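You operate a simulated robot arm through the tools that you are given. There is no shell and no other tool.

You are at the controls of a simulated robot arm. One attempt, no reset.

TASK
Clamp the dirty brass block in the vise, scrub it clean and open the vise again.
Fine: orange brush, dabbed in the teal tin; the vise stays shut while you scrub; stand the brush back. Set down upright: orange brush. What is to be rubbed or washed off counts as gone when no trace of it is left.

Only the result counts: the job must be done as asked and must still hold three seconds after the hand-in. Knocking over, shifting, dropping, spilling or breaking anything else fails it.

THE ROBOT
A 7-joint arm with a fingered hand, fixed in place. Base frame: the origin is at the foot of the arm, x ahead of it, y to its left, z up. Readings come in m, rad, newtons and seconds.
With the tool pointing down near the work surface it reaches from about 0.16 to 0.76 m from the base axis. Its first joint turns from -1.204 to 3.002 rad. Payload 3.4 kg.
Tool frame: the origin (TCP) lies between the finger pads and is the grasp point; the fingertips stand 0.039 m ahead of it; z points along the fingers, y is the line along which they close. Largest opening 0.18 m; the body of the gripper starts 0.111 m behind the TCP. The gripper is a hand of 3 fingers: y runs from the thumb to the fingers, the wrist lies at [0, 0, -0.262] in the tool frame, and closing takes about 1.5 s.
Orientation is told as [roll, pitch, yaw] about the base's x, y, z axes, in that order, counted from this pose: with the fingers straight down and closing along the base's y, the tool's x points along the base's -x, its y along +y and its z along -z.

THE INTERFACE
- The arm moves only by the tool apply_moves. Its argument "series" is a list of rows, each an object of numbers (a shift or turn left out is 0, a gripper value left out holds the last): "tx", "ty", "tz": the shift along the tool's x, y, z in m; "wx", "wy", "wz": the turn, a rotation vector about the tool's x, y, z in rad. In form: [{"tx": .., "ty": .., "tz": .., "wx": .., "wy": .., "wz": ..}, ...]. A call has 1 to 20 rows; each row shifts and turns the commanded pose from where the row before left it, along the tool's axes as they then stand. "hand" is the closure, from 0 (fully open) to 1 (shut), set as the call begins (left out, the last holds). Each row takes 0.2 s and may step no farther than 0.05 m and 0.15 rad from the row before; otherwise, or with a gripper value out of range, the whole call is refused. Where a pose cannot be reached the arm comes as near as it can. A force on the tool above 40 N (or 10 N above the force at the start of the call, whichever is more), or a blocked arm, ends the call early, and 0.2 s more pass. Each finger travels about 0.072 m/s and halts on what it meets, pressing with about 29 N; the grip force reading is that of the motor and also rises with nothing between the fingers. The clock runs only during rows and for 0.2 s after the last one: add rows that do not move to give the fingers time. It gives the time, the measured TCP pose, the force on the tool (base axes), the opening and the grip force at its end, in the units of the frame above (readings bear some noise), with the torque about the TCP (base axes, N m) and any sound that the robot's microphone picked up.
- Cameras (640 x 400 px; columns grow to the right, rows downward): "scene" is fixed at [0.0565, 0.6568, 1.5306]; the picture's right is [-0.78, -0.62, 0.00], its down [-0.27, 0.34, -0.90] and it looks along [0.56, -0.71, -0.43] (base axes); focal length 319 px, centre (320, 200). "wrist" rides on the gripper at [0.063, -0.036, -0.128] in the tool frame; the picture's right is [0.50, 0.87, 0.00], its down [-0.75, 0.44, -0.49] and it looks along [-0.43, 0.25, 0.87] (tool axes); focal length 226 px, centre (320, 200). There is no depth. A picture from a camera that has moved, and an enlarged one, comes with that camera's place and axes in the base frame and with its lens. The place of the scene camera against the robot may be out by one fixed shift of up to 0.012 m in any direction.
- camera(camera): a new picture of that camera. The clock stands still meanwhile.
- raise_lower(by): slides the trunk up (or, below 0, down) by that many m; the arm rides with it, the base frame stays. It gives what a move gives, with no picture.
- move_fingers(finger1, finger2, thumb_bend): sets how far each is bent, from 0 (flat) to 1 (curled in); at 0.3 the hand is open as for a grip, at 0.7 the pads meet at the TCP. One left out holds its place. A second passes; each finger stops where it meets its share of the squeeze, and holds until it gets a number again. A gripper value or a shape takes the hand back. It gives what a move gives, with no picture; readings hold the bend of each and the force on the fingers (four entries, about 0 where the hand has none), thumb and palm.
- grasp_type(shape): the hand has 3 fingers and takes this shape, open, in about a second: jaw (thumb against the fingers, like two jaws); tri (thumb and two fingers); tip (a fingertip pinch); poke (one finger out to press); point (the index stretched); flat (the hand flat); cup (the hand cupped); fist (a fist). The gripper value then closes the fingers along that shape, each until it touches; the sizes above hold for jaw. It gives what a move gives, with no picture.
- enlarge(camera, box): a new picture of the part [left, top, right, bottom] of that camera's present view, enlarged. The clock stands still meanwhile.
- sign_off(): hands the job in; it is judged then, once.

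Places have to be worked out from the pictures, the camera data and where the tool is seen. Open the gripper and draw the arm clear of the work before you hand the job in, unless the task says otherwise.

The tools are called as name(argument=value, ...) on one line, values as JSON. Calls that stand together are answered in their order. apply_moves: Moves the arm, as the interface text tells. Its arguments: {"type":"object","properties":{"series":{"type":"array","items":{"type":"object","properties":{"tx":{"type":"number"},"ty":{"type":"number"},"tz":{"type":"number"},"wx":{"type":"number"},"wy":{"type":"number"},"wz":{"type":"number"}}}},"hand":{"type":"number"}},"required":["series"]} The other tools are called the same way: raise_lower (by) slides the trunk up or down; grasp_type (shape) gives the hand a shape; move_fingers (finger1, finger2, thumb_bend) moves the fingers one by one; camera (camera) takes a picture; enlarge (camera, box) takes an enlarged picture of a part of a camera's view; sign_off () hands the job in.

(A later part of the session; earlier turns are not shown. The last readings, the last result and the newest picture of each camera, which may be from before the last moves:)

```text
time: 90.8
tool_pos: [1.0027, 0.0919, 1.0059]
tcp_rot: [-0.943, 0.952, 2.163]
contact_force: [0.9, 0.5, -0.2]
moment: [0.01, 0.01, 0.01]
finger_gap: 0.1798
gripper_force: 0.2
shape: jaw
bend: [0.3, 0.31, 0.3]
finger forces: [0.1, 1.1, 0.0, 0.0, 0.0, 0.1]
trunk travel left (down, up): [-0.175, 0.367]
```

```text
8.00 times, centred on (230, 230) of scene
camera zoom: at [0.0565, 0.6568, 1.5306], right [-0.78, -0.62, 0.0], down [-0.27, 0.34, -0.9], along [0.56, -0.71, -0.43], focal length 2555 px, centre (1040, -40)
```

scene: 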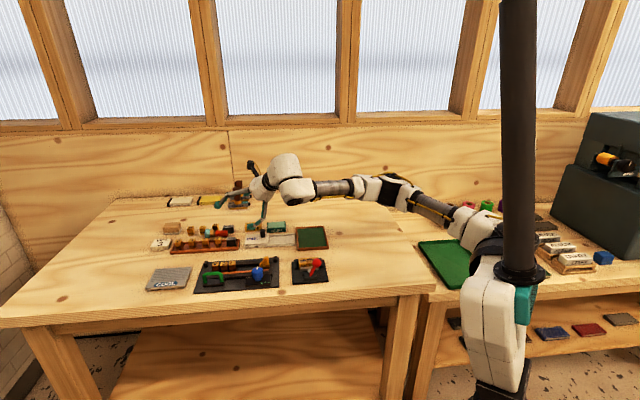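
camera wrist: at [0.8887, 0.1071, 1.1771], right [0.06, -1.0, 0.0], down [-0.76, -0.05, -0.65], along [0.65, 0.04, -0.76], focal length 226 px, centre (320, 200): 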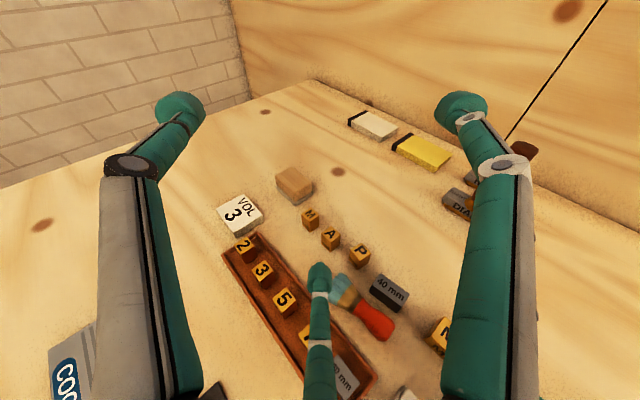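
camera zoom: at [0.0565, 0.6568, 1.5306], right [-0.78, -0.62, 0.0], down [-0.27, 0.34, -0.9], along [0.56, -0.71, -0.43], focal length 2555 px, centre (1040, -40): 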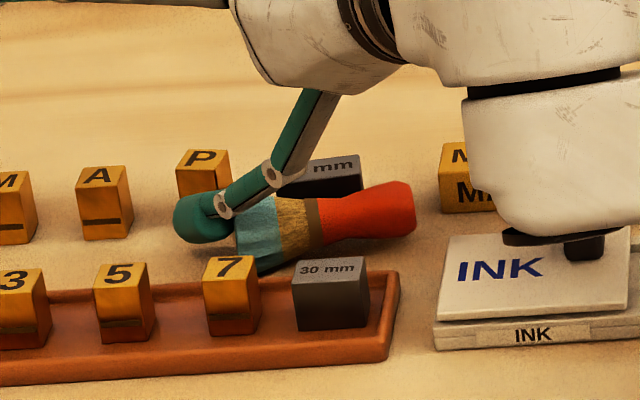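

The brush slid past the 40 mm block; its handle end now sticks out into the open gap beside MAPS. Next I go behind the handle end and push it forward a bit to straighten the brush.

apply_moves(series=[{"tx": 0.0407, "ty": -0.0235, "tz": -0.0171}, {"tx": 0.0178, "ty": 0.0418, "tz": -0.0152}, {"tx": 0.0178, "ty": 0.0418, "tz": -0.0152}, {"tx": -0.0163, "ty": 0.0094, "tz": 0.0068}, {}])

enlarge(camera="wrist", box=[220, 210, 380, 370])

enlarge(camera="scene", box=[190, 195, 280, 255])

```text
time: 92.0
tool_pos: [0.9758, 0.0047, 1.0376]
tcp_rot: [-0.941, 0.953, 2.168]
contact_force: [0.1, 0.2, 0.1]
moment: [-0.03, -0.02, 0.0]
finger_gap: 0.1799
gripper_force: 0.1
shape: jaw
bend: [0.3, 0.3, 0.3]
finger forces: [0.0, 0.0, 0.0, 0.1, 0.0, 0.0]
trunk travel left (down, up): [-0.175, 0.367]
```

```text
2.50 times, centred on (300, 290) of wrist
camera zoom: at [0.8789, -0.0019, 1.1484], right [0.06, -1.0, 0.0], down [-0.76, -0.05, -0.65], along [0.65, 0.04, -0.76], focal length 565 px, centre (370, -25)
```

zoom: 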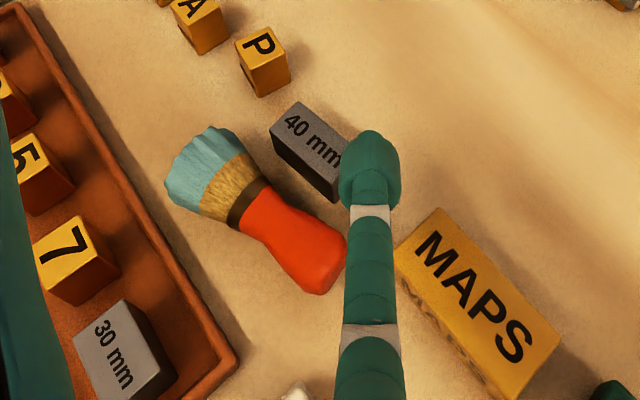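

```text
6.67 times, centred on (235, 225) of scene
camera zoom: at [0.0565, 0.6568, 1.5306], right [-0.78, -0.62, 0.0], down [-0.27, 0.34, -0.9], along [0.56, -0.71, -0.43], focal length 2129 px, centre (887, 33)
```

zoom: 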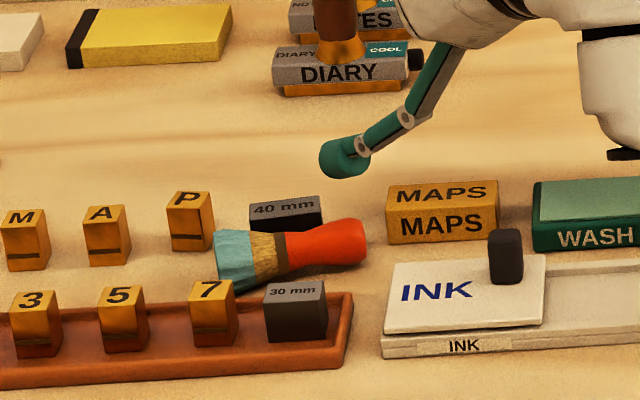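

The tip is above the free gap behind the handle end. I lower it there and push the handle end about 1.4 cm toward −F.

apply_moves(series=[{"tx": 0.0021, "ty": 0.0036}, {"tx": -0.0163, "ty": 0.0094, "tz": 0.0068}, {"tx": -0.0163, "ty": 0.0094, "tz": 0.0068}, {}])

apply_moves(series=[{"tx": -0.0029, "ty": -0.0027, "tz": -0.0031}, {"tx": -0.0029, "ty": -0.0027, "tz": -0.0031}, {"tx": -0.0029, "ty": -0.0027, "tz": -0.0031}, {"tx": -0.0029, "ty": -0.0027, "tz": -0.0031}, {}])

enlarge(camera="wrist", box=[220, 210, 380, 370])

enlarge(camera="scene", box=[190, 195, 280, 255])

```text
time: 93.0
tool_pos: [0.975, -0.0054, 0.9982]
tcp_rot: [-0.947, 0.95, 2.162]
contact_force: [0.7, 0.5, 0.8]
moment: [0.04, 0.01, 0.04]
finger_gap: 0.1799
gripper_force: 0.0
shape: jaw
bend: [0.3, 0.3, 0.3]
finger forces: [0.0, 0.5, 0.1, 0.0, 0.1, 0.1]
trunk travel left (down, up): [-0.175, 0.367]
```

```text
time: 94.2
tool_pos: [0.961, 0.0099, 0.997]
tcp_rot: [-0.946, 0.953, 2.164]
contact_force: [0.4, 0.8, 0.7]
moment: [-0.05, 0.0, 0.01]
finger_gap: 0.1798
gripper_force: 0.0
shape: jaw
bend: [0.3, 0.3, 0.3]
finger forces: [0.0, 0.1, 0.0, 0.0, 0.1, 0.0]
trunk travel left (down, up): [-0.175, 0.367]
```

```text
2.50 times, centred on (300, 290) of wrist
camera zoom: at [0.866, 0.0041, 1.1074], right [0.06, -1.0, 0.0], down [-0.76, -0.05, -0.65], along [0.65, 0.04, -0.76], focal length 565 px, centre (370, -25)
```

zoom: 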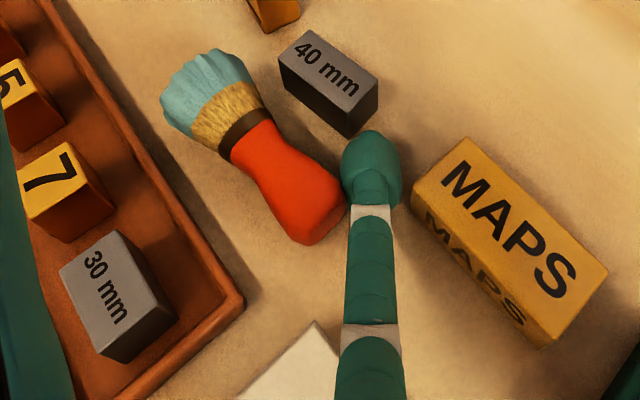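

```text
6.67 times, centred on (235, 225) of scene
camera zoom: at [0.0565, 0.6568, 1.5306], right [-0.78, -0.62, 0.0], down [-0.27, 0.34, -0.9], along [0.56, -0.71, -0.43], focal length 2129 px, centre (887, 33)
```

zoom: 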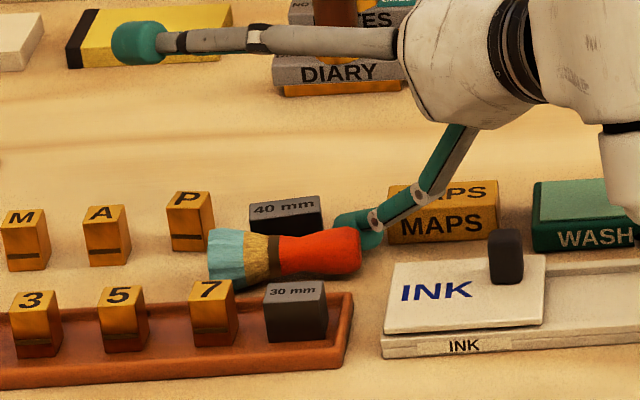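

The brush is now nearly straight and clear. Since the stick is right beside the 40 mm block's end, I use it to push that block back about 5 mm toward +L, restoring its original place.

apply_moves(series=[{"tx": 0.008, "ty": 0.0075, "tz": 0.0086}, {"tx": -0.0005, "ty": -0.0034, "tz": 0.0034}, {"tx": -0.0005, "ty": -0.0034, "tz": 0.0034}, {"tx": -0.0005, "ty": -0.0034, "tz": 0.0034}, {"tx": -0.0005, "ty": -0.0034, "tz": 0.0034}, {}])

enlarge(camera="scene", box=[150, 180, 260, 255])

enlarge(camera="wrist", box=[220, 210, 380, 370])

```text
time: 95.6
tool_pos: [0.9852, 0.014, 0.9972]
tcp_rot: [-0.945, 0.952, 2.163]
contact_force: [-0.6, 0.5, 0.2]
moment: [-0.06, 0.03, 0.04]
finger_gap: 0.1799
gripper_force: 0.0
shape: jaw
bend: [0.3, 0.3, 0.3]
finger forces: [0.1, 0.5, 0.0, 0.1, 0.0, 0.0]
trunk travel left (down, up): [-0.175, 0.367]
```

```text
5.33 times, centred on (205, 218) of scene
camera zoom: at [0.0565, 0.6568, 1.5306], right [-0.78, -0.62, 0.0], down [-0.27, 0.34, -0.9], along [0.56, -0.71, -0.43], focal length 1704 px, centre (933, 107)
```

zoom: 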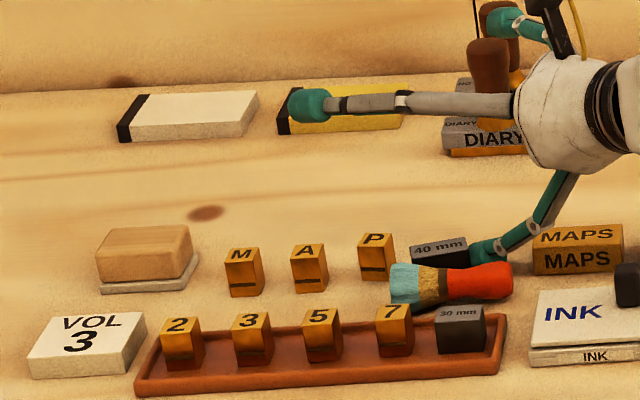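

```text
2.50 times, centred on (300, 290) of wrist
camera zoom: at [0.8898, 0.0074, 1.1078], right [0.06, -1.0, 0.0], down [-0.76, -0.05, -0.65], along [0.65, 0.04, -0.76], focal length 565 px, centre (370, -25)
```

zoom: 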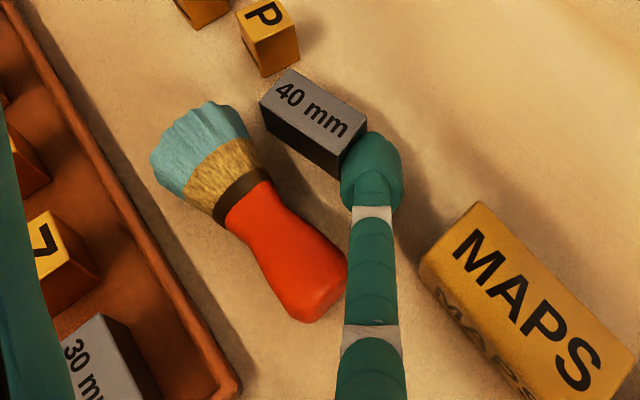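

The 40 mm block is back on its original spot (within ~2 mm). To line the brush up with my gripper's approach, I'll push the bristle end about 2 cm toward +F using a steeper stick so its knuckle stays above the 7 block. I go there first.

apply_moves(series=[{"tx": 0.0407, "ty": -0.0235, "tz": -0.0171}, {"wx": -0.0437, "wy": -0.0756}, {"wx": -0.0437, "wy": -0.0756}, {"tx": -0.022, "ty": -0.0429, "tz": 0.0041}, {"tx": -0.022, "ty": -0.0429, "tz": 0.0041}, {"tx": -0.015, "ty": 0.0087, "tz": 0.01}, {}])

enlarge(camera="wrist", box=[240, 180, 400, 340])

enlarge(camera="scene", box=[190, 205, 270, 255])

```text
time: 97.2
tool_pos: [0.9884, 0.1054, 1.0298]
tcp_rot: [-0.725, 0.847, 2.336]
contact_force: [0.1, -0.4, -0.1]
moment: [0.02, 0.02, 0.03]
finger_gap: 0.1801
gripper_force: 0.0
shape: jaw
bend: [0.3, 0.3, 0.3]
finger forces: [0.0, 0.1, 0.0, 0.0, 0.0, 0.1]
trunk travel left (down, up): [-0.175, 0.367]
```

```text
2.50 times, centred on (320, 260) of wrist
camera zoom: at [0.9145, 0.0999, 1.1559], right [0.06, -1.0, -0.01], down [-0.86, -0.05, -0.51], along [0.51, 0.04, -0.86], focal length 565 px, centre (320, 50)
```

zoom: 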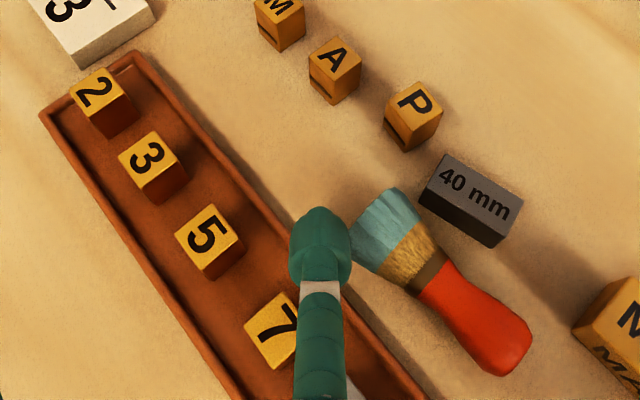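

```text
8.00 times, centred on (230, 230) of scene
camera zoom: at [0.0565, 0.6568, 1.5306], right [-0.78, -0.62, 0.0], down [-0.27, 0.34, -0.9], along [0.56, -0.71, -0.43], focal length 2555 px, centre (1040, -40)
```

zoom: 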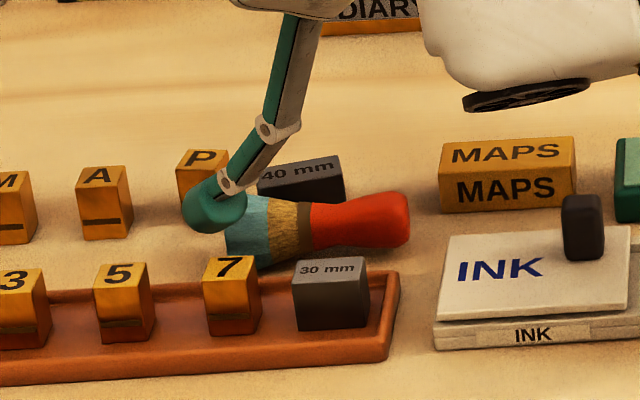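

The tip sits just in front of the bristles and its knuckle is clear of the 7 block. I lower 2.3 cm and push the bristles about 1.8 cm toward +F.

apply_moves(series=[{"tx": -0.0172, "ty": 0.01, "tz": 0.0115}, {"tx": 0.0037, "ty": 0.0027, "tz": 0.0031}, {"tx": 0.0037, "ty": 0.0027, "tz": 0.0031}, {"tx": 0.0037, "ty": 0.0027, "tz": 0.0031}, {"tx": 0.0037, "ty": 0.0027, "tz": 0.0031}, {}])

enlarge(camera="wrist", box=[240, 180, 400, 340])

enlarge(camera="scene", box=[190, 205, 270, 255])

```text
time: 98.6
tool_pos: [1.0069, 0.0933, 1.0058]
tcp_rot: [-0.718, 0.848, 2.344]
contact_force: [0.1, -0.2, 0.5]
moment: [0.07, 0.05, 0.0]
finger_gap: 0.1802
gripper_force: 0.1
shape: jaw
bend: [0.3, 0.3, 0.3]
finger forces: [0.0, 0.9, 0.1, 0.0, 0.0, 0.1]
trunk travel left (down, up): [-0.175, 0.367]
```

```text
2.50 times, centred on (320, 260) of wrist
camera zoom: at [0.932, 0.089, 1.1308], right [0.06, -1.0, 0.0], down [-0.86, -0.05, -0.51], along [0.51, 0.03, -0.86], focal length 565 px, centre (320, 50)
```

zoom: 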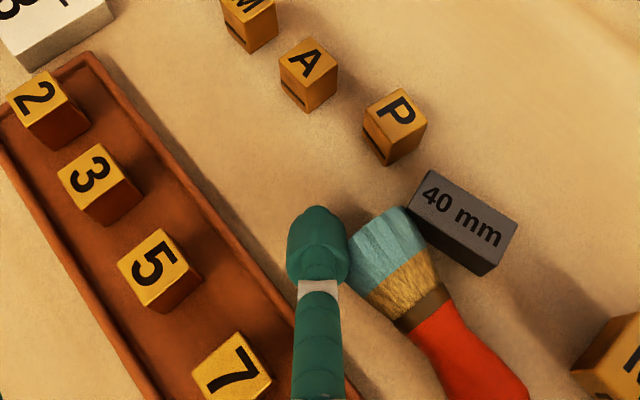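

```text
8.00 times, centred on (230, 230) of scene
camera zoom: at [0.0565, 0.6568, 1.5306], right [-0.78, -0.62, 0.0], down [-0.27, 0.34, -0.9], along [0.56, -0.71, -0.43], focal length 2555 px, centre (1040, -40)
```

zoom: 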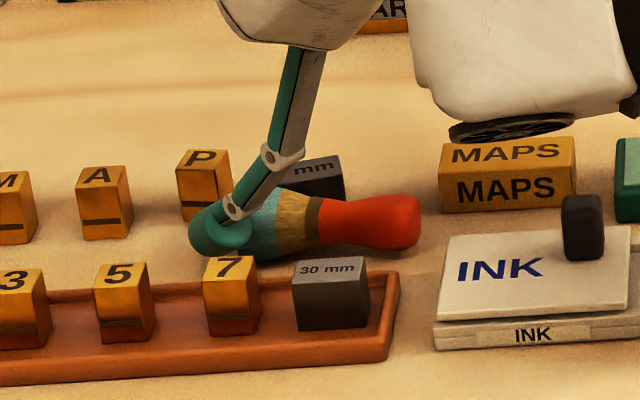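

The brush is now angled toward my approach direction (axis azimuth ≈ 35°), lying in the one open spot. I lift away, pull back, and re-orient the hand: thumb on top, 46° tilt, approach azimuth about 30°, fingers narrow.

apply_moves(series=[{"tx": 0.0225, "ty": -0.013, "tz": -0.015}, {"tx": 0.0225, "ty": -0.013, "tz": -0.015}, {"tx": -0.0173, "ty": 0.01, "tz": -0.0347}, {"tx": -0.0173, "ty": 0.01, "tz": -0.0347}, {"wz": 0.1496}, {"wz": 0.1496}, {"wz": 0.1496}, {"wz": 0.1496}, {"wz": 0.1496}, {"wz": 0.1496}, {"wz": 0.1496}, {"wx": -0.122}, {"wx": -0.122}, {"wy": -0.0825, "wz": -0.0797}, {"wy": -0.0825, "wz": -0.0797}, {"wy": -0.0825, "wz": -0.0797}, {"wy": -0.0825, "wz": -0.0797}, {}], hand=0.76)

camera(camera="wrist")

camera(camera="scene")

```text
time: 102.4
tool_pos: [0.9235, 0.0888, 1.0156]
tcp_rot: [-0.806, 0.0, 2.095]
contact_force: [-0.2, 0.0, 0.0]
moment: [-0.03, -0.01, 0.0]
finger_gap: 0.0435
gripper_force: 0.1
shape: jaw
bend: [0.72, 0.72, 0.74]
finger forces: [0.1, 0.1, 0.1, 0.1, 0.0, 0.0]
out of reach, approached as far as the arm can: row 1, 2
trunk travel left (down, up): [-0.175, 0.367]
```

```text
taken
camera wrist: at [0.8967, 0.0013, 1.1296], right [-0.27, -0.73, -0.62], down [-0.95, 0.33, 0.03], along [0.18, 0.6, -0.78], focal length 226 px, centre (320, 200)
```

wrist: 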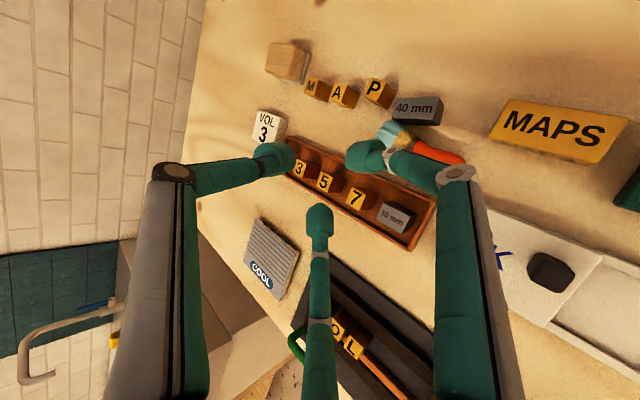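

```text
taken
```

scene: 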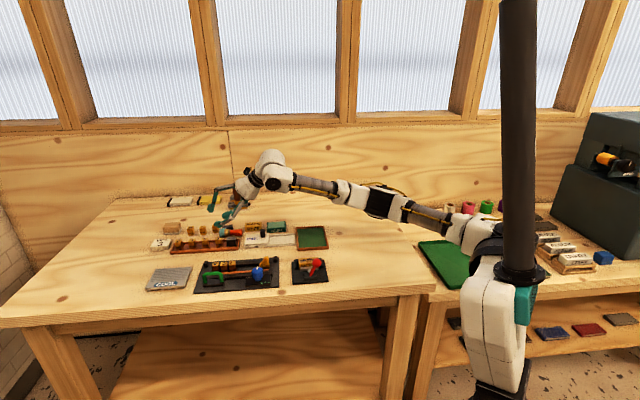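

Oriented correctly (the first two raising rows were clipped, but everything is clear). I zoom to measure the brush, MAPS, 40 mm and tray edges from this pose.

enlarge(camera="wrist", box=[340, 70, 500, 230])

enlarge(camera="scene", box=[190, 205, 270, 255])

```text
2.50 times, centred on (420, 150) of wrist
camera zoom: at [0.8967, 0.0013, 1.1296], right [-0.27, -0.73, -0.62], down [-0.95, 0.33, 0.03], along [0.18, 0.6, -0.78], focal length 565 px, centre (70, 325)
```

zoom: 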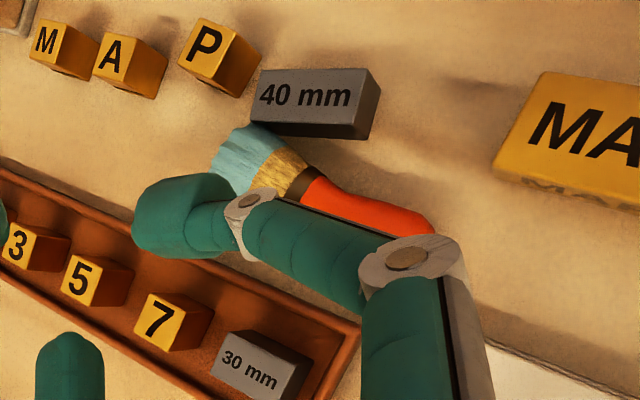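

```text
8.00 times, centred on (230, 230) of scene
camera zoom: at [0.0565, 0.6568, 1.5306], right [-0.78, -0.62, 0.0], down [-0.27, 0.34, -0.9], along [0.56, -0.71, -0.43], focal length 2555 px, centre (1040, -40)
```

zoom: 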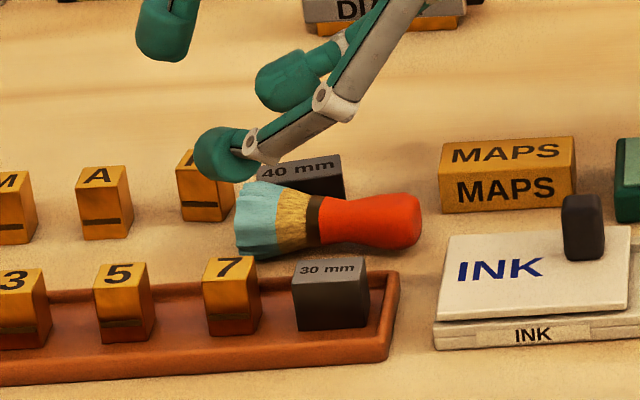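

Measurements: brush axis near F≈0.648, 40 mm front face at 0.669, MAPS end at L≈0.66. Grasp centre chosen at L 0.714 (just behind the ferrule). I move over it and descend 6 cm, leaving 3.5 cm.

apply_moves(series=[{"tx": 0.0282, "ty": 0.0042, "tz": -0.0044}, {"tx": 0.0281, "ty": 0.0041, "tz": -0.0043}, {"ty": 0.0216, "tz": 0.0208}, {"ty": 0.0216, "tz": 0.0208}, {}])

camera(camera="wrist")

enlarge(camera="wrist", box=[240, 90, 420, 250])

enlarge(camera="scene", box=[200, 200, 270, 250])

```text
time: 103.6
tool_pos: [0.9404, 0.032, 0.9563]
tcp_rot: [-0.807, 0.0, 2.093]
contact_force: [1.2, 0.6, 0.1]
moment: [-0.01, 0.0, -0.01]
finger_gap: 0.0435
gripper_force: 0.1
shape: jaw
bend: [0.72, 0.72, 0.74]
finger forces: [0.0, 0.0, 0.1, 0.0, 0.1, 0.0]
trunk travel left (down, up): [-0.175, 0.367]
```

```text
taken
camera wrist: at [0.914, -0.0552, 1.0693], right [-0.27, -0.73, -0.62], down [-0.94, 0.33, 0.03], along [0.18, 0.6, -0.78], focal length 226 px, centre (320, 200)
```

wrist: 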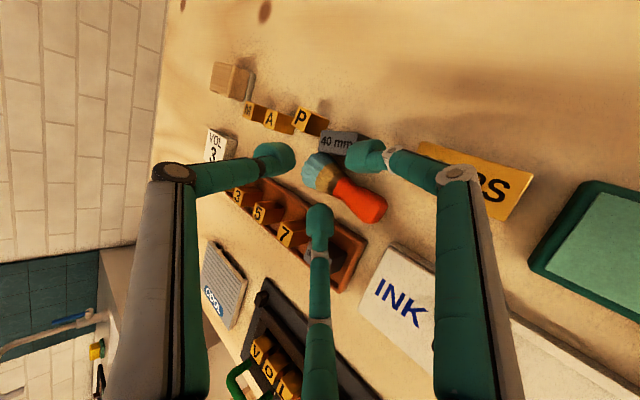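

```text
2.50 times, centred on (330, 170) of wrist
camera zoom: at [0.914, -0.0552, 1.0693], right [-0.27, -0.73, -0.62], down [-0.94, 0.33, 0.03], along [0.18, 0.6, -0.78], focal length 565 px, centre (295, 275)
```

zoom: 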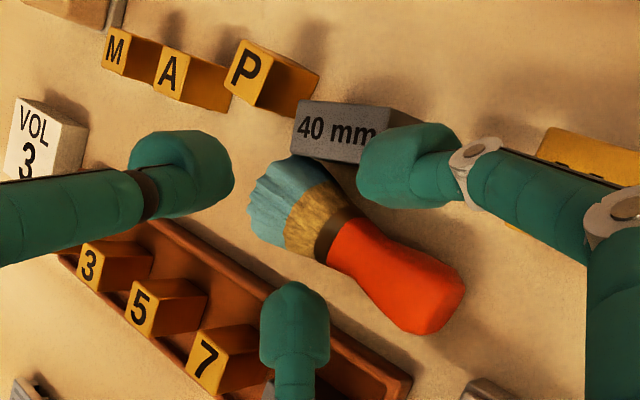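

```text
8.00 times, centred on (235, 225) of scene
camera zoom: at [0.0565, 0.6568, 1.5306], right [-0.78, -0.62, 0.0], down [-0.27, 0.34, -0.9], along [0.56, -0.71, -0.43], focal length 2555 px, centre (1000, 0)
```

zoom: 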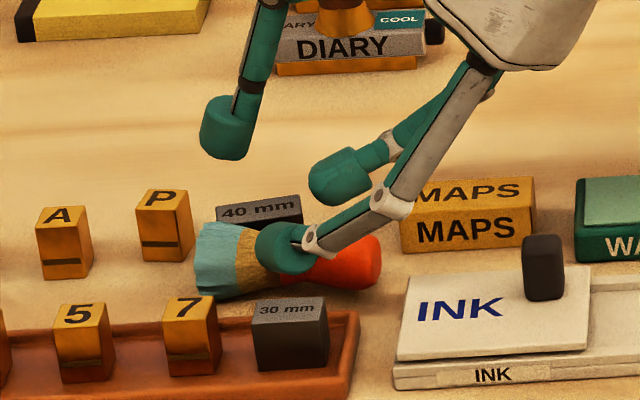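

Fingers straddle the brush: one over the tray side, one on the 40 mm/MAPS side, thumb beyond. I shift slightly toward the handle and descend another 2 cm, then check alignment in the picture.

apply_moves(series=[{"tx": 0.0004, "ty": 0.0024, "tz": -0.0025}, {"ty": 0.0072, "tz": 0.0069}, {"ty": 0.0072, "tz": 0.0069}, {}])

enlarge(camera="wrist", box=[240, 90, 420, 250])

enlarge(camera="scene", box=[200, 200, 270, 250])

```text
time: 104.6
tool_pos: [0.9369, 0.0321, 0.9354]
tcp_rot: [-0.804, 0.001, 2.091]
contact_force: [-0.4, -0.3, 0.4]
moment: [0.0, -0.02, 0.01]
finger_gap: 0.0437
gripper_force: 0.1
shape: jaw
bend: [0.72, 0.72, 0.74]
finger forces: [0.0, 0.0, 0.0, 0.1, 0.0, 0.0]
trunk travel left (down, up): [-0.175, 0.367]
```

```text
2.50 times, centred on (330, 170) of wrist
camera zoom: at [0.9108, -0.0553, 1.049], right [-0.27, -0.73, -0.62], down [-0.94, 0.33, 0.03], along [0.18, 0.6, -0.78], focal length 565 px, centre (295, 275)
```

zoom: 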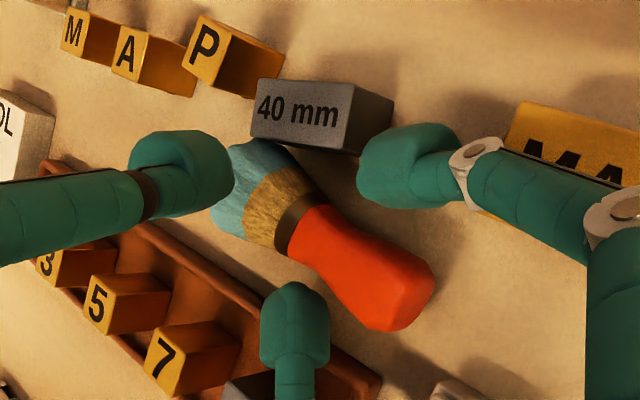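

```text
8.00 times, centred on (235, 225) of scene
camera zoom: at [0.0565, 0.6568, 1.5306], right [-0.78, -0.62, 0.0], down [-0.27, 0.34, -0.9], along [0.56, -0.71, -0.43], focal length 2555 px, centre (1000, 0)
```

zoom: 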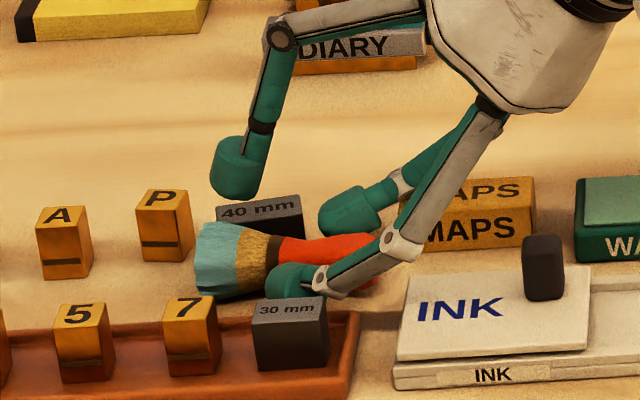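

The brush's waist will sit about 8 mm off the grasp axis toward −x; I correct 4–5 mm that way and descend 8 mm more, checking finger contacts.

apply_moves(series=[{"tx": -0.0009, "ty": 0.003, "tz": -0.0031}, {"ty": 0.0058, "tz": 0.0055}, {}])

enlarge(camera="wrist", box=[240, 90, 420, 250])

enlarge(camera="scene", box=[200, 200, 270, 250])

```text
time: 105.4
tool_pos: [0.9331, 0.0308, 0.9284]
tcp_rot: [-0.808, -0.001, 2.093]
contact_force: [-0.3, 0.9, 6.6]
moment: [-0.25, -0.15, 0.01]
finger_gap: 0.0424
gripper_force: 0.0
shape: jaw
bend: [0.72, 0.72, 0.74]
finger forces: [6.4, 0.0, 0.1, 0.0, 0.0, 0.1]
trunk travel left (down, up): [-0.175, 0.367]
```

```text
2.50 times, centred on (330, 170) of wrist
camera zoom: at [0.9059, -0.057, 1.0425], right [-0.27, -0.73, -0.63], down [-0.94, 0.33, 0.03], along [0.19, 0.6, -0.78], focal length 565 px, centre (295, 275)
```

zoom: 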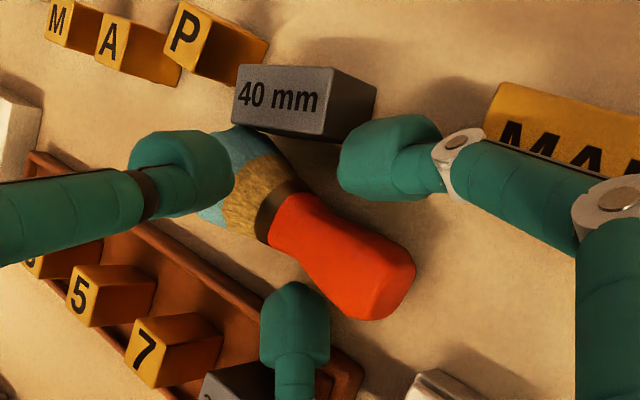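

```text
8.00 times, centred on (235, 225) of scene
camera zoom: at [0.0565, 0.6568, 1.5306], right [-0.78, -0.62, 0.0], down [-0.27, 0.34, -0.9], along [0.56, -0.71, -0.43], focal length 2555 px, centre (1000, 0)
```

zoom: 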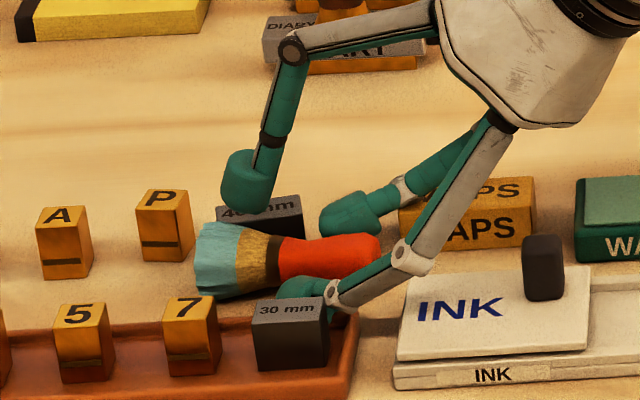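

Finger 1's knuckle met the MAPS block (6 N), so I back up. Turning the approach to about 20° moves that knuckle in front of MAPS; I also narrow the fingers a little.

apply_moves(series=[{"ty": -0.0289, "tz": -0.0277}, {"wy": 0.0628, "wz": 0.0606}, {"wy": 0.0628, "wz": 0.0606}, {"tx": -0.0092, "ty": -0.0043, "tz": 0.0045}, {"ty": 0.0144, "tz": 0.0139}, {}], hand=0.8)

enlarge(camera="wrist", box=[240, 90, 420, 250])

enlarge(camera="scene", box=[200, 200, 270, 250])

```text
time: 106.8
tool_pos: [0.9351, 0.0422, 0.9483]
tcp_rot: [-0.807, 0.0, 1.918]
contact_force: [0.2, 0.1, -1.0]
moment: [-0.02, 0.01, 0.03]
finger_gap: 0.0362
gripper_force: 0.0
shape: jaw
bend: [0.72, 0.72, 0.74]
finger forces: [0.0, 0.0, 0.1, 0.0, 0.0, 0.0]
trunk travel left (down, up): [-0.175, 0.367]
```

```text
2.50 times, centred on (330, 170) of wrist
camera zoom: at [0.8941, -0.0391, 1.0614], right [-0.39, -0.67, -0.62], down [-0.87, 0.49, 0.03], along [0.29, 0.56, -0.78], focal length 565 px, centre (295, 275)
```

zoom: 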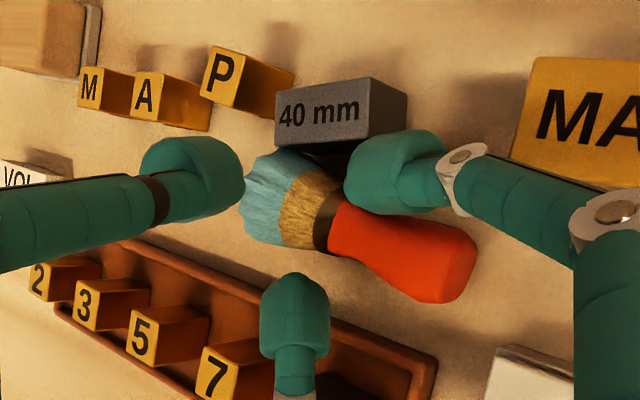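

```text
8.00 times, centred on (235, 225) of scene
camera zoom: at [0.0565, 0.6568, 1.5306], right [-0.78, -0.62, 0.0], down [-0.27, 0.34, -0.9], along [0.56, -0.71, -0.43], focal length 2555 px, centre (1000, 0)
```

zoom: 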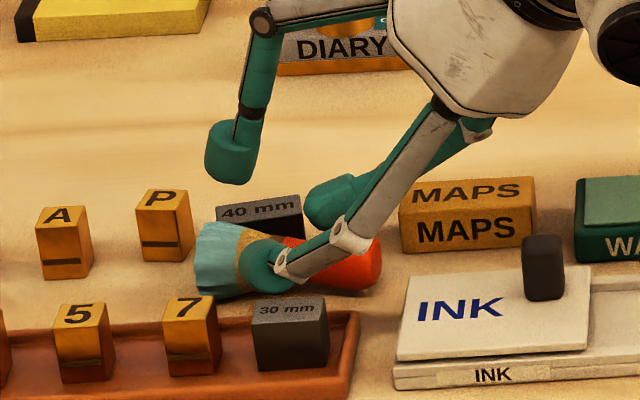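

Alignment is good: ferrule/waist near the grasp axis. I shift 3 mm and lower 1.2 cm, then check contacts.

apply_moves(series=[{"tx": -0.001, "ty": 0.0019, "tz": -0.002}, {"ty": 0.0087, "tz": 0.0083}, {}])

apply_moves(series=[{"ty": 0.0058, "tz": 0.0055}, {}])

enlarge(camera="wrist", box=[240, 90, 420, 250])

enlarge(camera="scene", box=[200, 200, 270, 250])

```text
time: 107.6
tool_pos: [0.9329, 0.0425, 0.9367]
tcp_rot: [-0.809, 0.0, 1.918]
contact_force: [-1.0, -1.3, 5.4]
moment: [0.17, 0.13, 0.04]
finger_gap: 0.0358
gripper_force: 0.0
shape: jaw
bend: [0.72, 0.72, 0.74]
finger forces: [0.6, 5.3, 0.1, 0.1, 0.1, 0.0]
trunk travel left (down, up): [-0.175, 0.367]
```

```text
time: 108.2
tool_pos: [0.9326, 0.0415, 0.9257]
tcp_rot: [-0.804, 0.001, 1.916]
contact_force: [-0.3, -0.3, 2.3]
moment: [0.02, -0.02, 0.01]
finger_gap: 0.035
gripper_force: 0.0
shape: jaw
bend: [0.72, 0.72, 0.74]
finger forces: [1.8, 0.4, 0.0, 0.0, 0.8, 0.0]
trunk travel left (down, up): [-0.175, 0.367]
```

```text
2.50 times, centred on (330, 170) of wrist
camera zoom: at [0.8915, -0.0404, 1.0401], right [-0.4, -0.67, -0.62], down [-0.87, 0.49, 0.03], along [0.28, 0.56, -0.78], focal length 565 px, centre (295, 275)
```

zoom: 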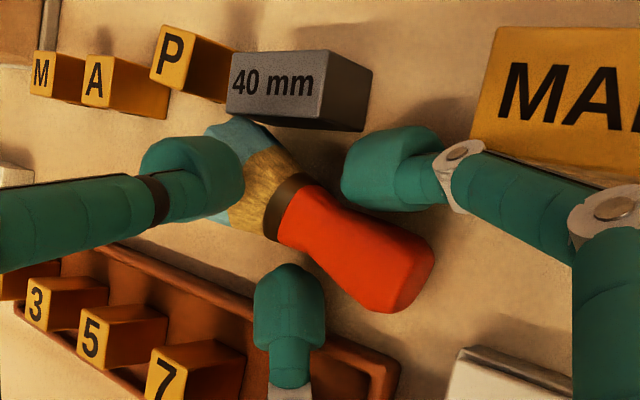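

```text
8.00 times, centred on (235, 225) of scene
camera zoom: at [0.0565, 0.6568, 1.5306], right [-0.78, -0.62, 0.0], down [-0.27, 0.34, -0.9], along [0.56, -0.71, -0.43], focal length 2555 px, centre (1000, 0)
```

zoom: 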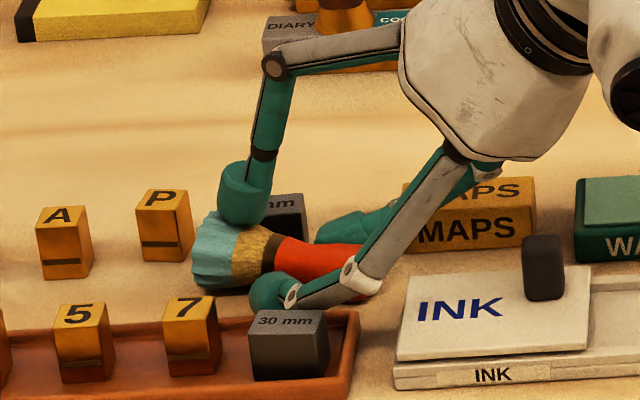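

A knuckle nudged the 30 mm block in the tray (I'll push that back later), but the fingers now straddle the brush's waist. I lower the last 5 mm and then close.

apply_moves(series=[{"ty": 0.0036, "tz": 0.0035}, {}])

apply_moves(series=[{}, {}, {}, {}, {}, {}], hand=1)

enlarge(camera="wrist", box=[240, 90, 420, 250])

enlarge(camera="scene", box=[200, 200, 270, 250])

```text
time: 108.8
tool_pos: [0.9345, 0.0435, 0.9223]
tcp_rot: [-0.806, 0.001, 1.917]
contact_force: [0.1, -0.7, 5.1]
moment: [0.05, -0.03, 0.0]
finger_gap: 0.0365
gripper_force: 0.1
shape: jaw
bend: [0.72, 0.72, 0.73]
finger forces: [1.4, 2.8, 0.1, 0.0, 2.1, 0.0]
trunk travel left (down, up): [-0.175, 0.367]
```

```text
time: 110.2
tool_pos: [0.9341, 0.0422, 0.9235]
tcp_rot: [-0.806, 0.0, 1.917]
contact_force: [0.8, 1.9, 6.6]
moment: [0.2, -0.47, 0.14]
finger_gap: 0.0309
gripper_force: 28.4
shape: jaw
bend: [0.72, 0.72, 0.75]
finger forces: [21.6, 26.3, 0.0, 0.0, 26.3, 0.0]
trunk travel left (down, up): [-0.175, 0.367]
```

```text
2.50 times, centred on (330, 170) of wrist
camera zoom: at [0.8914, -0.0397, 1.0372], right [-0.39, -0.67, -0.63], down [-0.87, 0.49, 0.03], along [0.29, 0.56, -0.78], focal length 565 px, centre (295, 275)
```

zoom: 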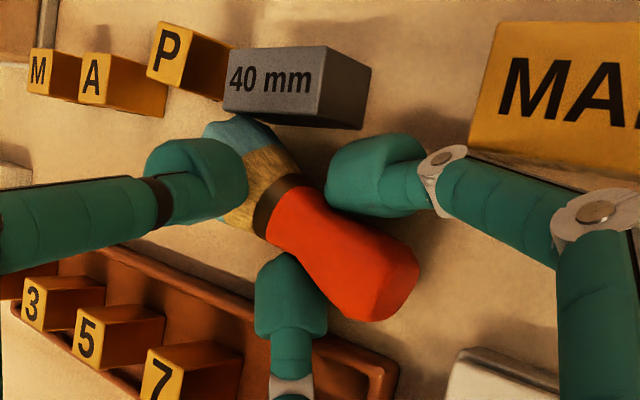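

```text
8.00 times, centred on (235, 225) of scene
camera zoom: at [0.0565, 0.6568, 1.5306], right [-0.78, -0.62, 0.0], down [-0.27, 0.34, -0.9], along [0.56, -0.71, -0.43], focal length 2555 px, centre (1000, 0)
```

zoom: 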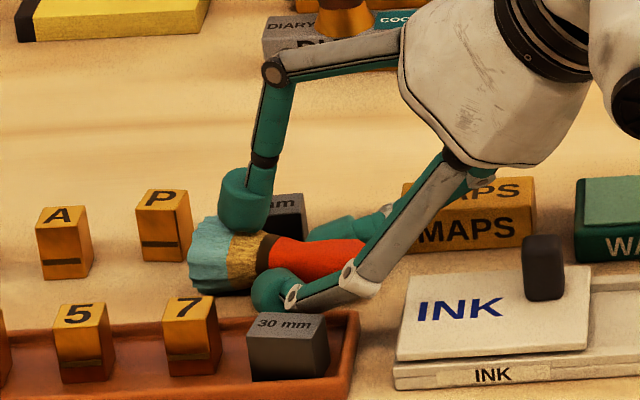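

All three fingers now squeeze the brush (22–26 N each). I lift slowly by 2 cm and check that it comes along.

apply_moves(series=[{"ty": -0.0036, "tz": -0.0035}, {"ty": -0.0036, "tz": -0.0035}, {"ty": -0.0036, "tz": -0.0035}, {"ty": -0.0036, "tz": -0.0035}, {}])

enlarge(camera="wrist", box=[240, 90, 420, 250])

enlarge(camera="scene", box=[200, 200, 270, 250])

```text
time: 111.4
tool_pos: [0.9346, 0.0413, 0.9423]
tcp_rot: [-0.802, -0.001, 1.917]
contact_force: [-0.7, -0.8, -0.4]
moment: [-0.02, 0.03, 0.0]
finger_gap: 0.0285
gripper_force: 29.3
shape: jaw
bend: [0.72, 0.72, 0.75]
finger forces: [22.0, 30.7, 0.1, 0.0, 18.9, 0.0]
trunk travel left (down, up): [-0.175, 0.367]
```

```text
2.50 times, centred on (330, 170) of wrist
camera zoom: at [0.8924, -0.0401, 1.0564], right [-0.4, -0.67, -0.62], down [-0.87, 0.49, 0.03], along [0.28, 0.56, -0.78], focal length 565 px, centre (295, 275)
```

zoom: 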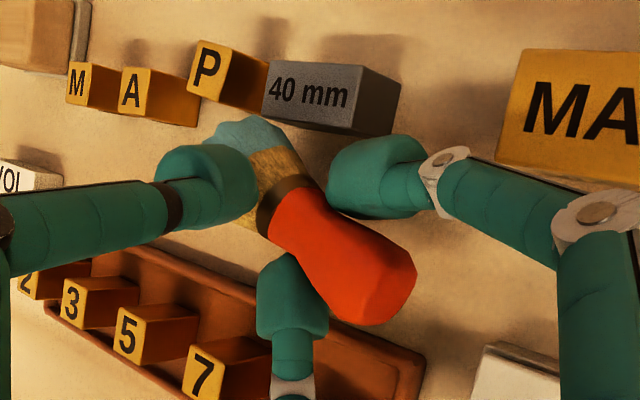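

```text
8.00 times, centred on (235, 225) of scene
camera zoom: at [0.0565, 0.6568, 1.5306], right [-0.78, -0.62, 0.0], down [-0.27, 0.34, -0.9], along [0.56, -0.71, -0.43], focal length 2555 px, centre (1000, 0)
```

zoom: 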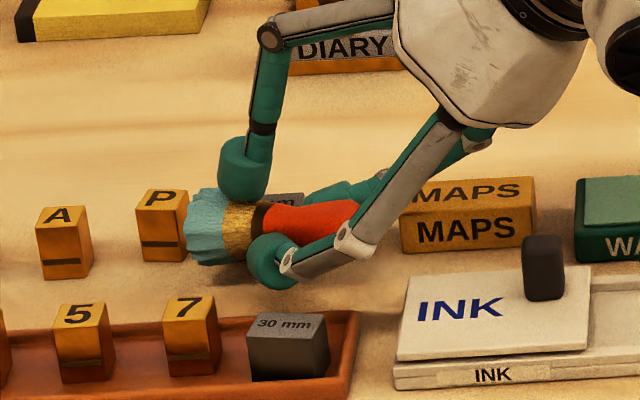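

The brush is firmly in the grip and lifted clear of everything. From now on I move gently. I raise it another 6 cm, then draw the arm inward.

apply_moves(series=[{"ty": -0.0087, "tz": -0.0083}, {"ty": -0.0108, "tz": -0.0104}, {"ty": -0.0108, "tz": -0.0104}, {"ty": -0.0108, "tz": -0.0104}, {"ty": 0.0055, "tz": -0.0058}, {"ty": 0.0083, "tz": -0.0087}, {"ty": 0.0104, "tz": -0.0108}, {"ty": 0.0104, "tz": -0.0108}, {"ty": 0.0104, "tz": -0.0108}, {"ty": 0.0104, "tz": -0.0108}, {"ty": 0.0104, "tz": -0.0108}, {"ty": 0.0104, "tz": -0.0108}, {"ty": 0.0083, "tz": -0.0087}, {"ty": 0.0055, "tz": -0.0058}, {}])

camera(camera="wrist")

camera(camera="scene")

```text
time: 114.6
tool_pos: [0.8113, -0.0029, 1.0004]
tcp_rot: [-0.805, 0.0, 1.919]
contact_force: [0.4, -0.1, 0.1]
moment: [-0.02, 0.0, -0.03]
finger_gap: 0.0281
gripper_force: 28.8
shape: jaw
bend: [0.72, 0.72, 0.75]
finger forces: [22.0, 30.0, 0.0, 0.0, 18.8, 0.0]
trunk travel left (down, up): [-0.175, 0.367]
```

```text
taken
camera wrist: at [0.7692, -0.0845, 1.1136], right [-0.4, -0.67, -0.62], down [-0.87, 0.49, 0.03], along [0.28, 0.56, -0.78], focal length 226 px, centre (320, 200)
```

wrist: 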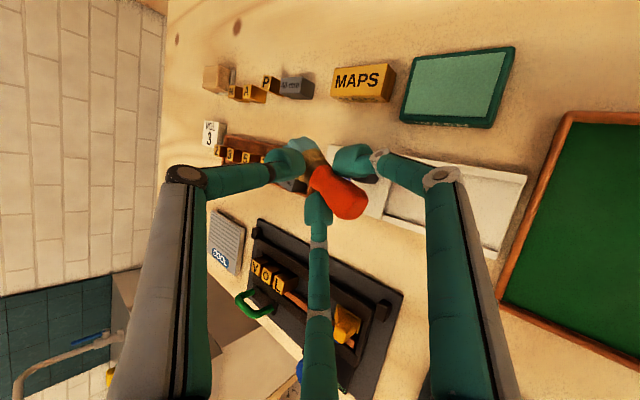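

```text
taken
```

scene: 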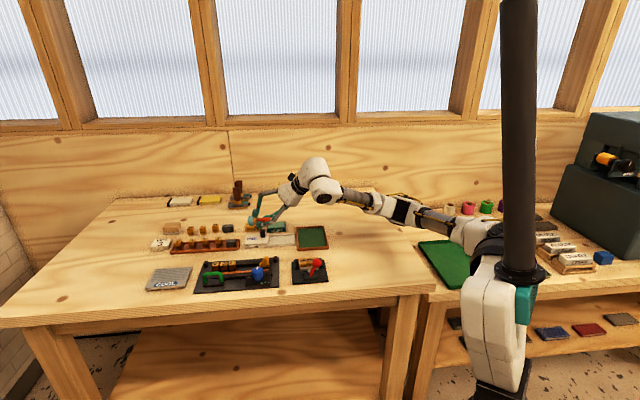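

Held steadily. I continue gently inward and up to open space for re-orienting.

apply_moves(series=[{"tx": -0.0046, "ty": 0.0018, "tz": -0.0083}, {"tx": -0.0092, "ty": 0.0036, "tz": -0.0166}, {"tx": -0.0092, "ty": 0.0036, "tz": -0.0166}, {"tx": -0.0092, "ty": 0.0036, "tz": -0.0166}, {"tx": -0.0092, "ty": 0.0036, "tz": -0.0166}, {"tx": -0.0092, "ty": 0.0036, "tz": -0.0166}, {"tx": -0.0092, "ty": 0.0036, "tz": -0.0166}, {"tx": -0.0092, "ty": 0.0036, "tz": -0.0166}, {"tx": -0.0092, "ty": 0.0036, "tz": -0.0166}, {"tx": -0.0046, "ty": 0.0018, "tz": -0.0083}, {"wx": -0.05}, {"wx": -0.1}, {"wx": -0.1}, {"wx": -0.1}, {"wx": -0.1}, {"wx": -0.1}, {"wx": -0.1}, {"wx": -0.1}, {"wx": -0.05}, {}])

camera(camera="wrist")

enlarge(camera="scene", box=[230, 120, 390, 280])

```text
time: 118.8
tool_pos: [0.6613, 0.0306, 1.08]
tcp_rot: [-0.005, 0.001, 1.919]
contact_force: [-0.8, 0.3, -1.1]
moment: [-0.01, -0.01, 0.0]
finger_gap: 0.0276
gripper_force: 28.8
shape: jaw
bend: [0.72, 0.72, 0.75]
finger forces: [21.7, 28.1, 0.1, 0.1, 19.0, 0.0]
trunk travel left (down, up): [-0.175, 0.367]
```

```text
taken
camera wrist: at [0.7155, -0.0154, 1.2071], right [-0.64, -0.76, 0.0], down [-0.67, 0.56, 0.49], along [-0.37, 0.32, -0.87], focal length 226 px, centre (320, 200)
```

wrist: 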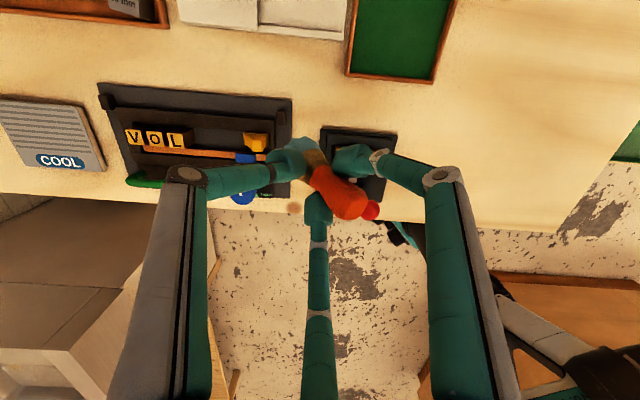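

```text
2.50 times, centred on (310, 200) of scene
camera zoom: at [0.0565, 0.6568, 1.5306], right [-0.78, -0.62, 0.0], down [-0.27, 0.34, -0.9], along [0.56, -0.71, -0.43], focal length 798 px, centre (345, 200)
```

zoom: 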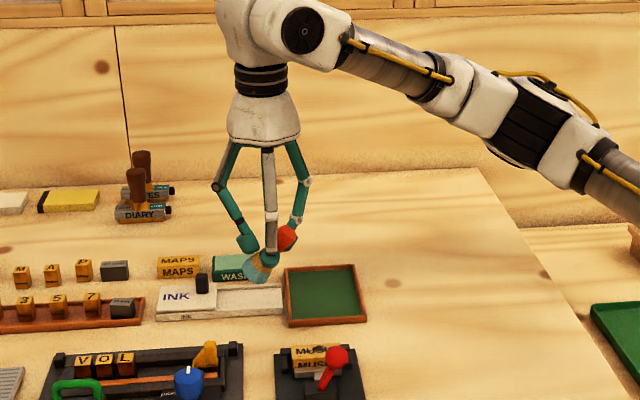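

The hand is vertical with the brush leaning about 38° in it. I turn the hand so its tilt direction lies sideways (tool +y toward base +y), then tilt to bring the brush upright.

apply_moves(series=[{"wz": 0.07}, {"wz": 0.13}, {"wz": 0.14}, {"wz": 0.14}, {"wz": 0.14}, {"wz": 0.14}, {"wz": 0.14}, {"wz": 0.14}, {"wz": 0.14}, {"wz": 0.14}, {"wz": 0.14}, {"wz": 0.14}, {"wz": 0.14}, {"wz": 0.09}, {}])

apply_moves(series=[{"wx": -0.05}, {"wx": -0.1}, {"wx": -0.1}, {"wx": -0.1}, {"wx": -0.1}, {"wx": -0.1}, {"wx": -0.06}, {}])

camera(camera="wrist")

enlarge(camera="scene", box=[230, 120, 390, 280])

```text
time: 122.0
tool_pos: [0.6622, 0.0316, 1.0806]
tcp_rot: [0.002, -0.006, 0.086]
contact_force: [0.5, 0.4, -0.9]
moment: [0.02, 0.0, 0.01]
finger_gap: 0.0279
gripper_force: 29.8
shape: jaw
bend: [0.72, 0.72, 0.75]
finger forces: [21.6, 28.6, 0.0, 0.1, 18.6, 0.1]
trunk travel left (down, up): [-0.175, 0.367]
```

```text
time: 123.8
tool_pos: [0.6609, 0.0319, 1.08]
tcp_rot: [0.615, -0.007, 0.086]
contact_force: [-0.2, -0.4, -0.4]
moment: [-0.02, -0.03, 0.04]
finger_gap: 0.0276
gripper_force: 28.6
shape: jaw
bend: [0.72, 0.72, 0.75]
finger forces: [21.6, 28.1, 0.0, 0.0, 18.7, 0.0]
trunk travel left (down, up): [-0.175, 0.367]
```

```text
taken
camera wrist: at [0.607, -0.077, 1.1626], right [-0.56, 0.66, 0.5], down [0.74, 0.14, 0.66], along [0.37, 0.74, -0.57], focal length 226 px, centre (320, 200)
```

wrist: 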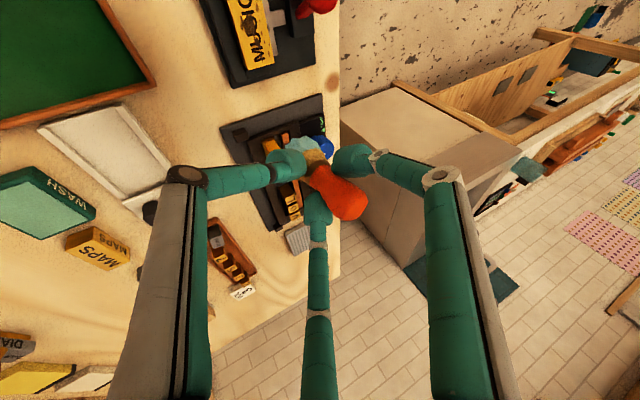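

```text
2.50 times, centred on (310, 200) of scene
camera zoom: at [0.0565, 0.6568, 1.5306], right [-0.78, -0.62, 0.0], down [-0.27, 0.34, -0.9], along [0.56, -0.71, -0.43], focal length 798 px, centre (345, 200)
```

zoom: 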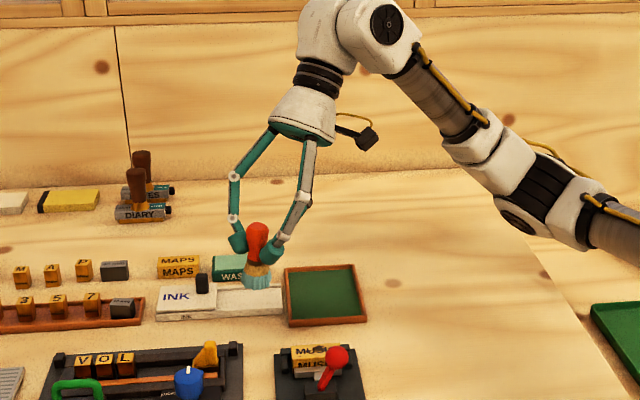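

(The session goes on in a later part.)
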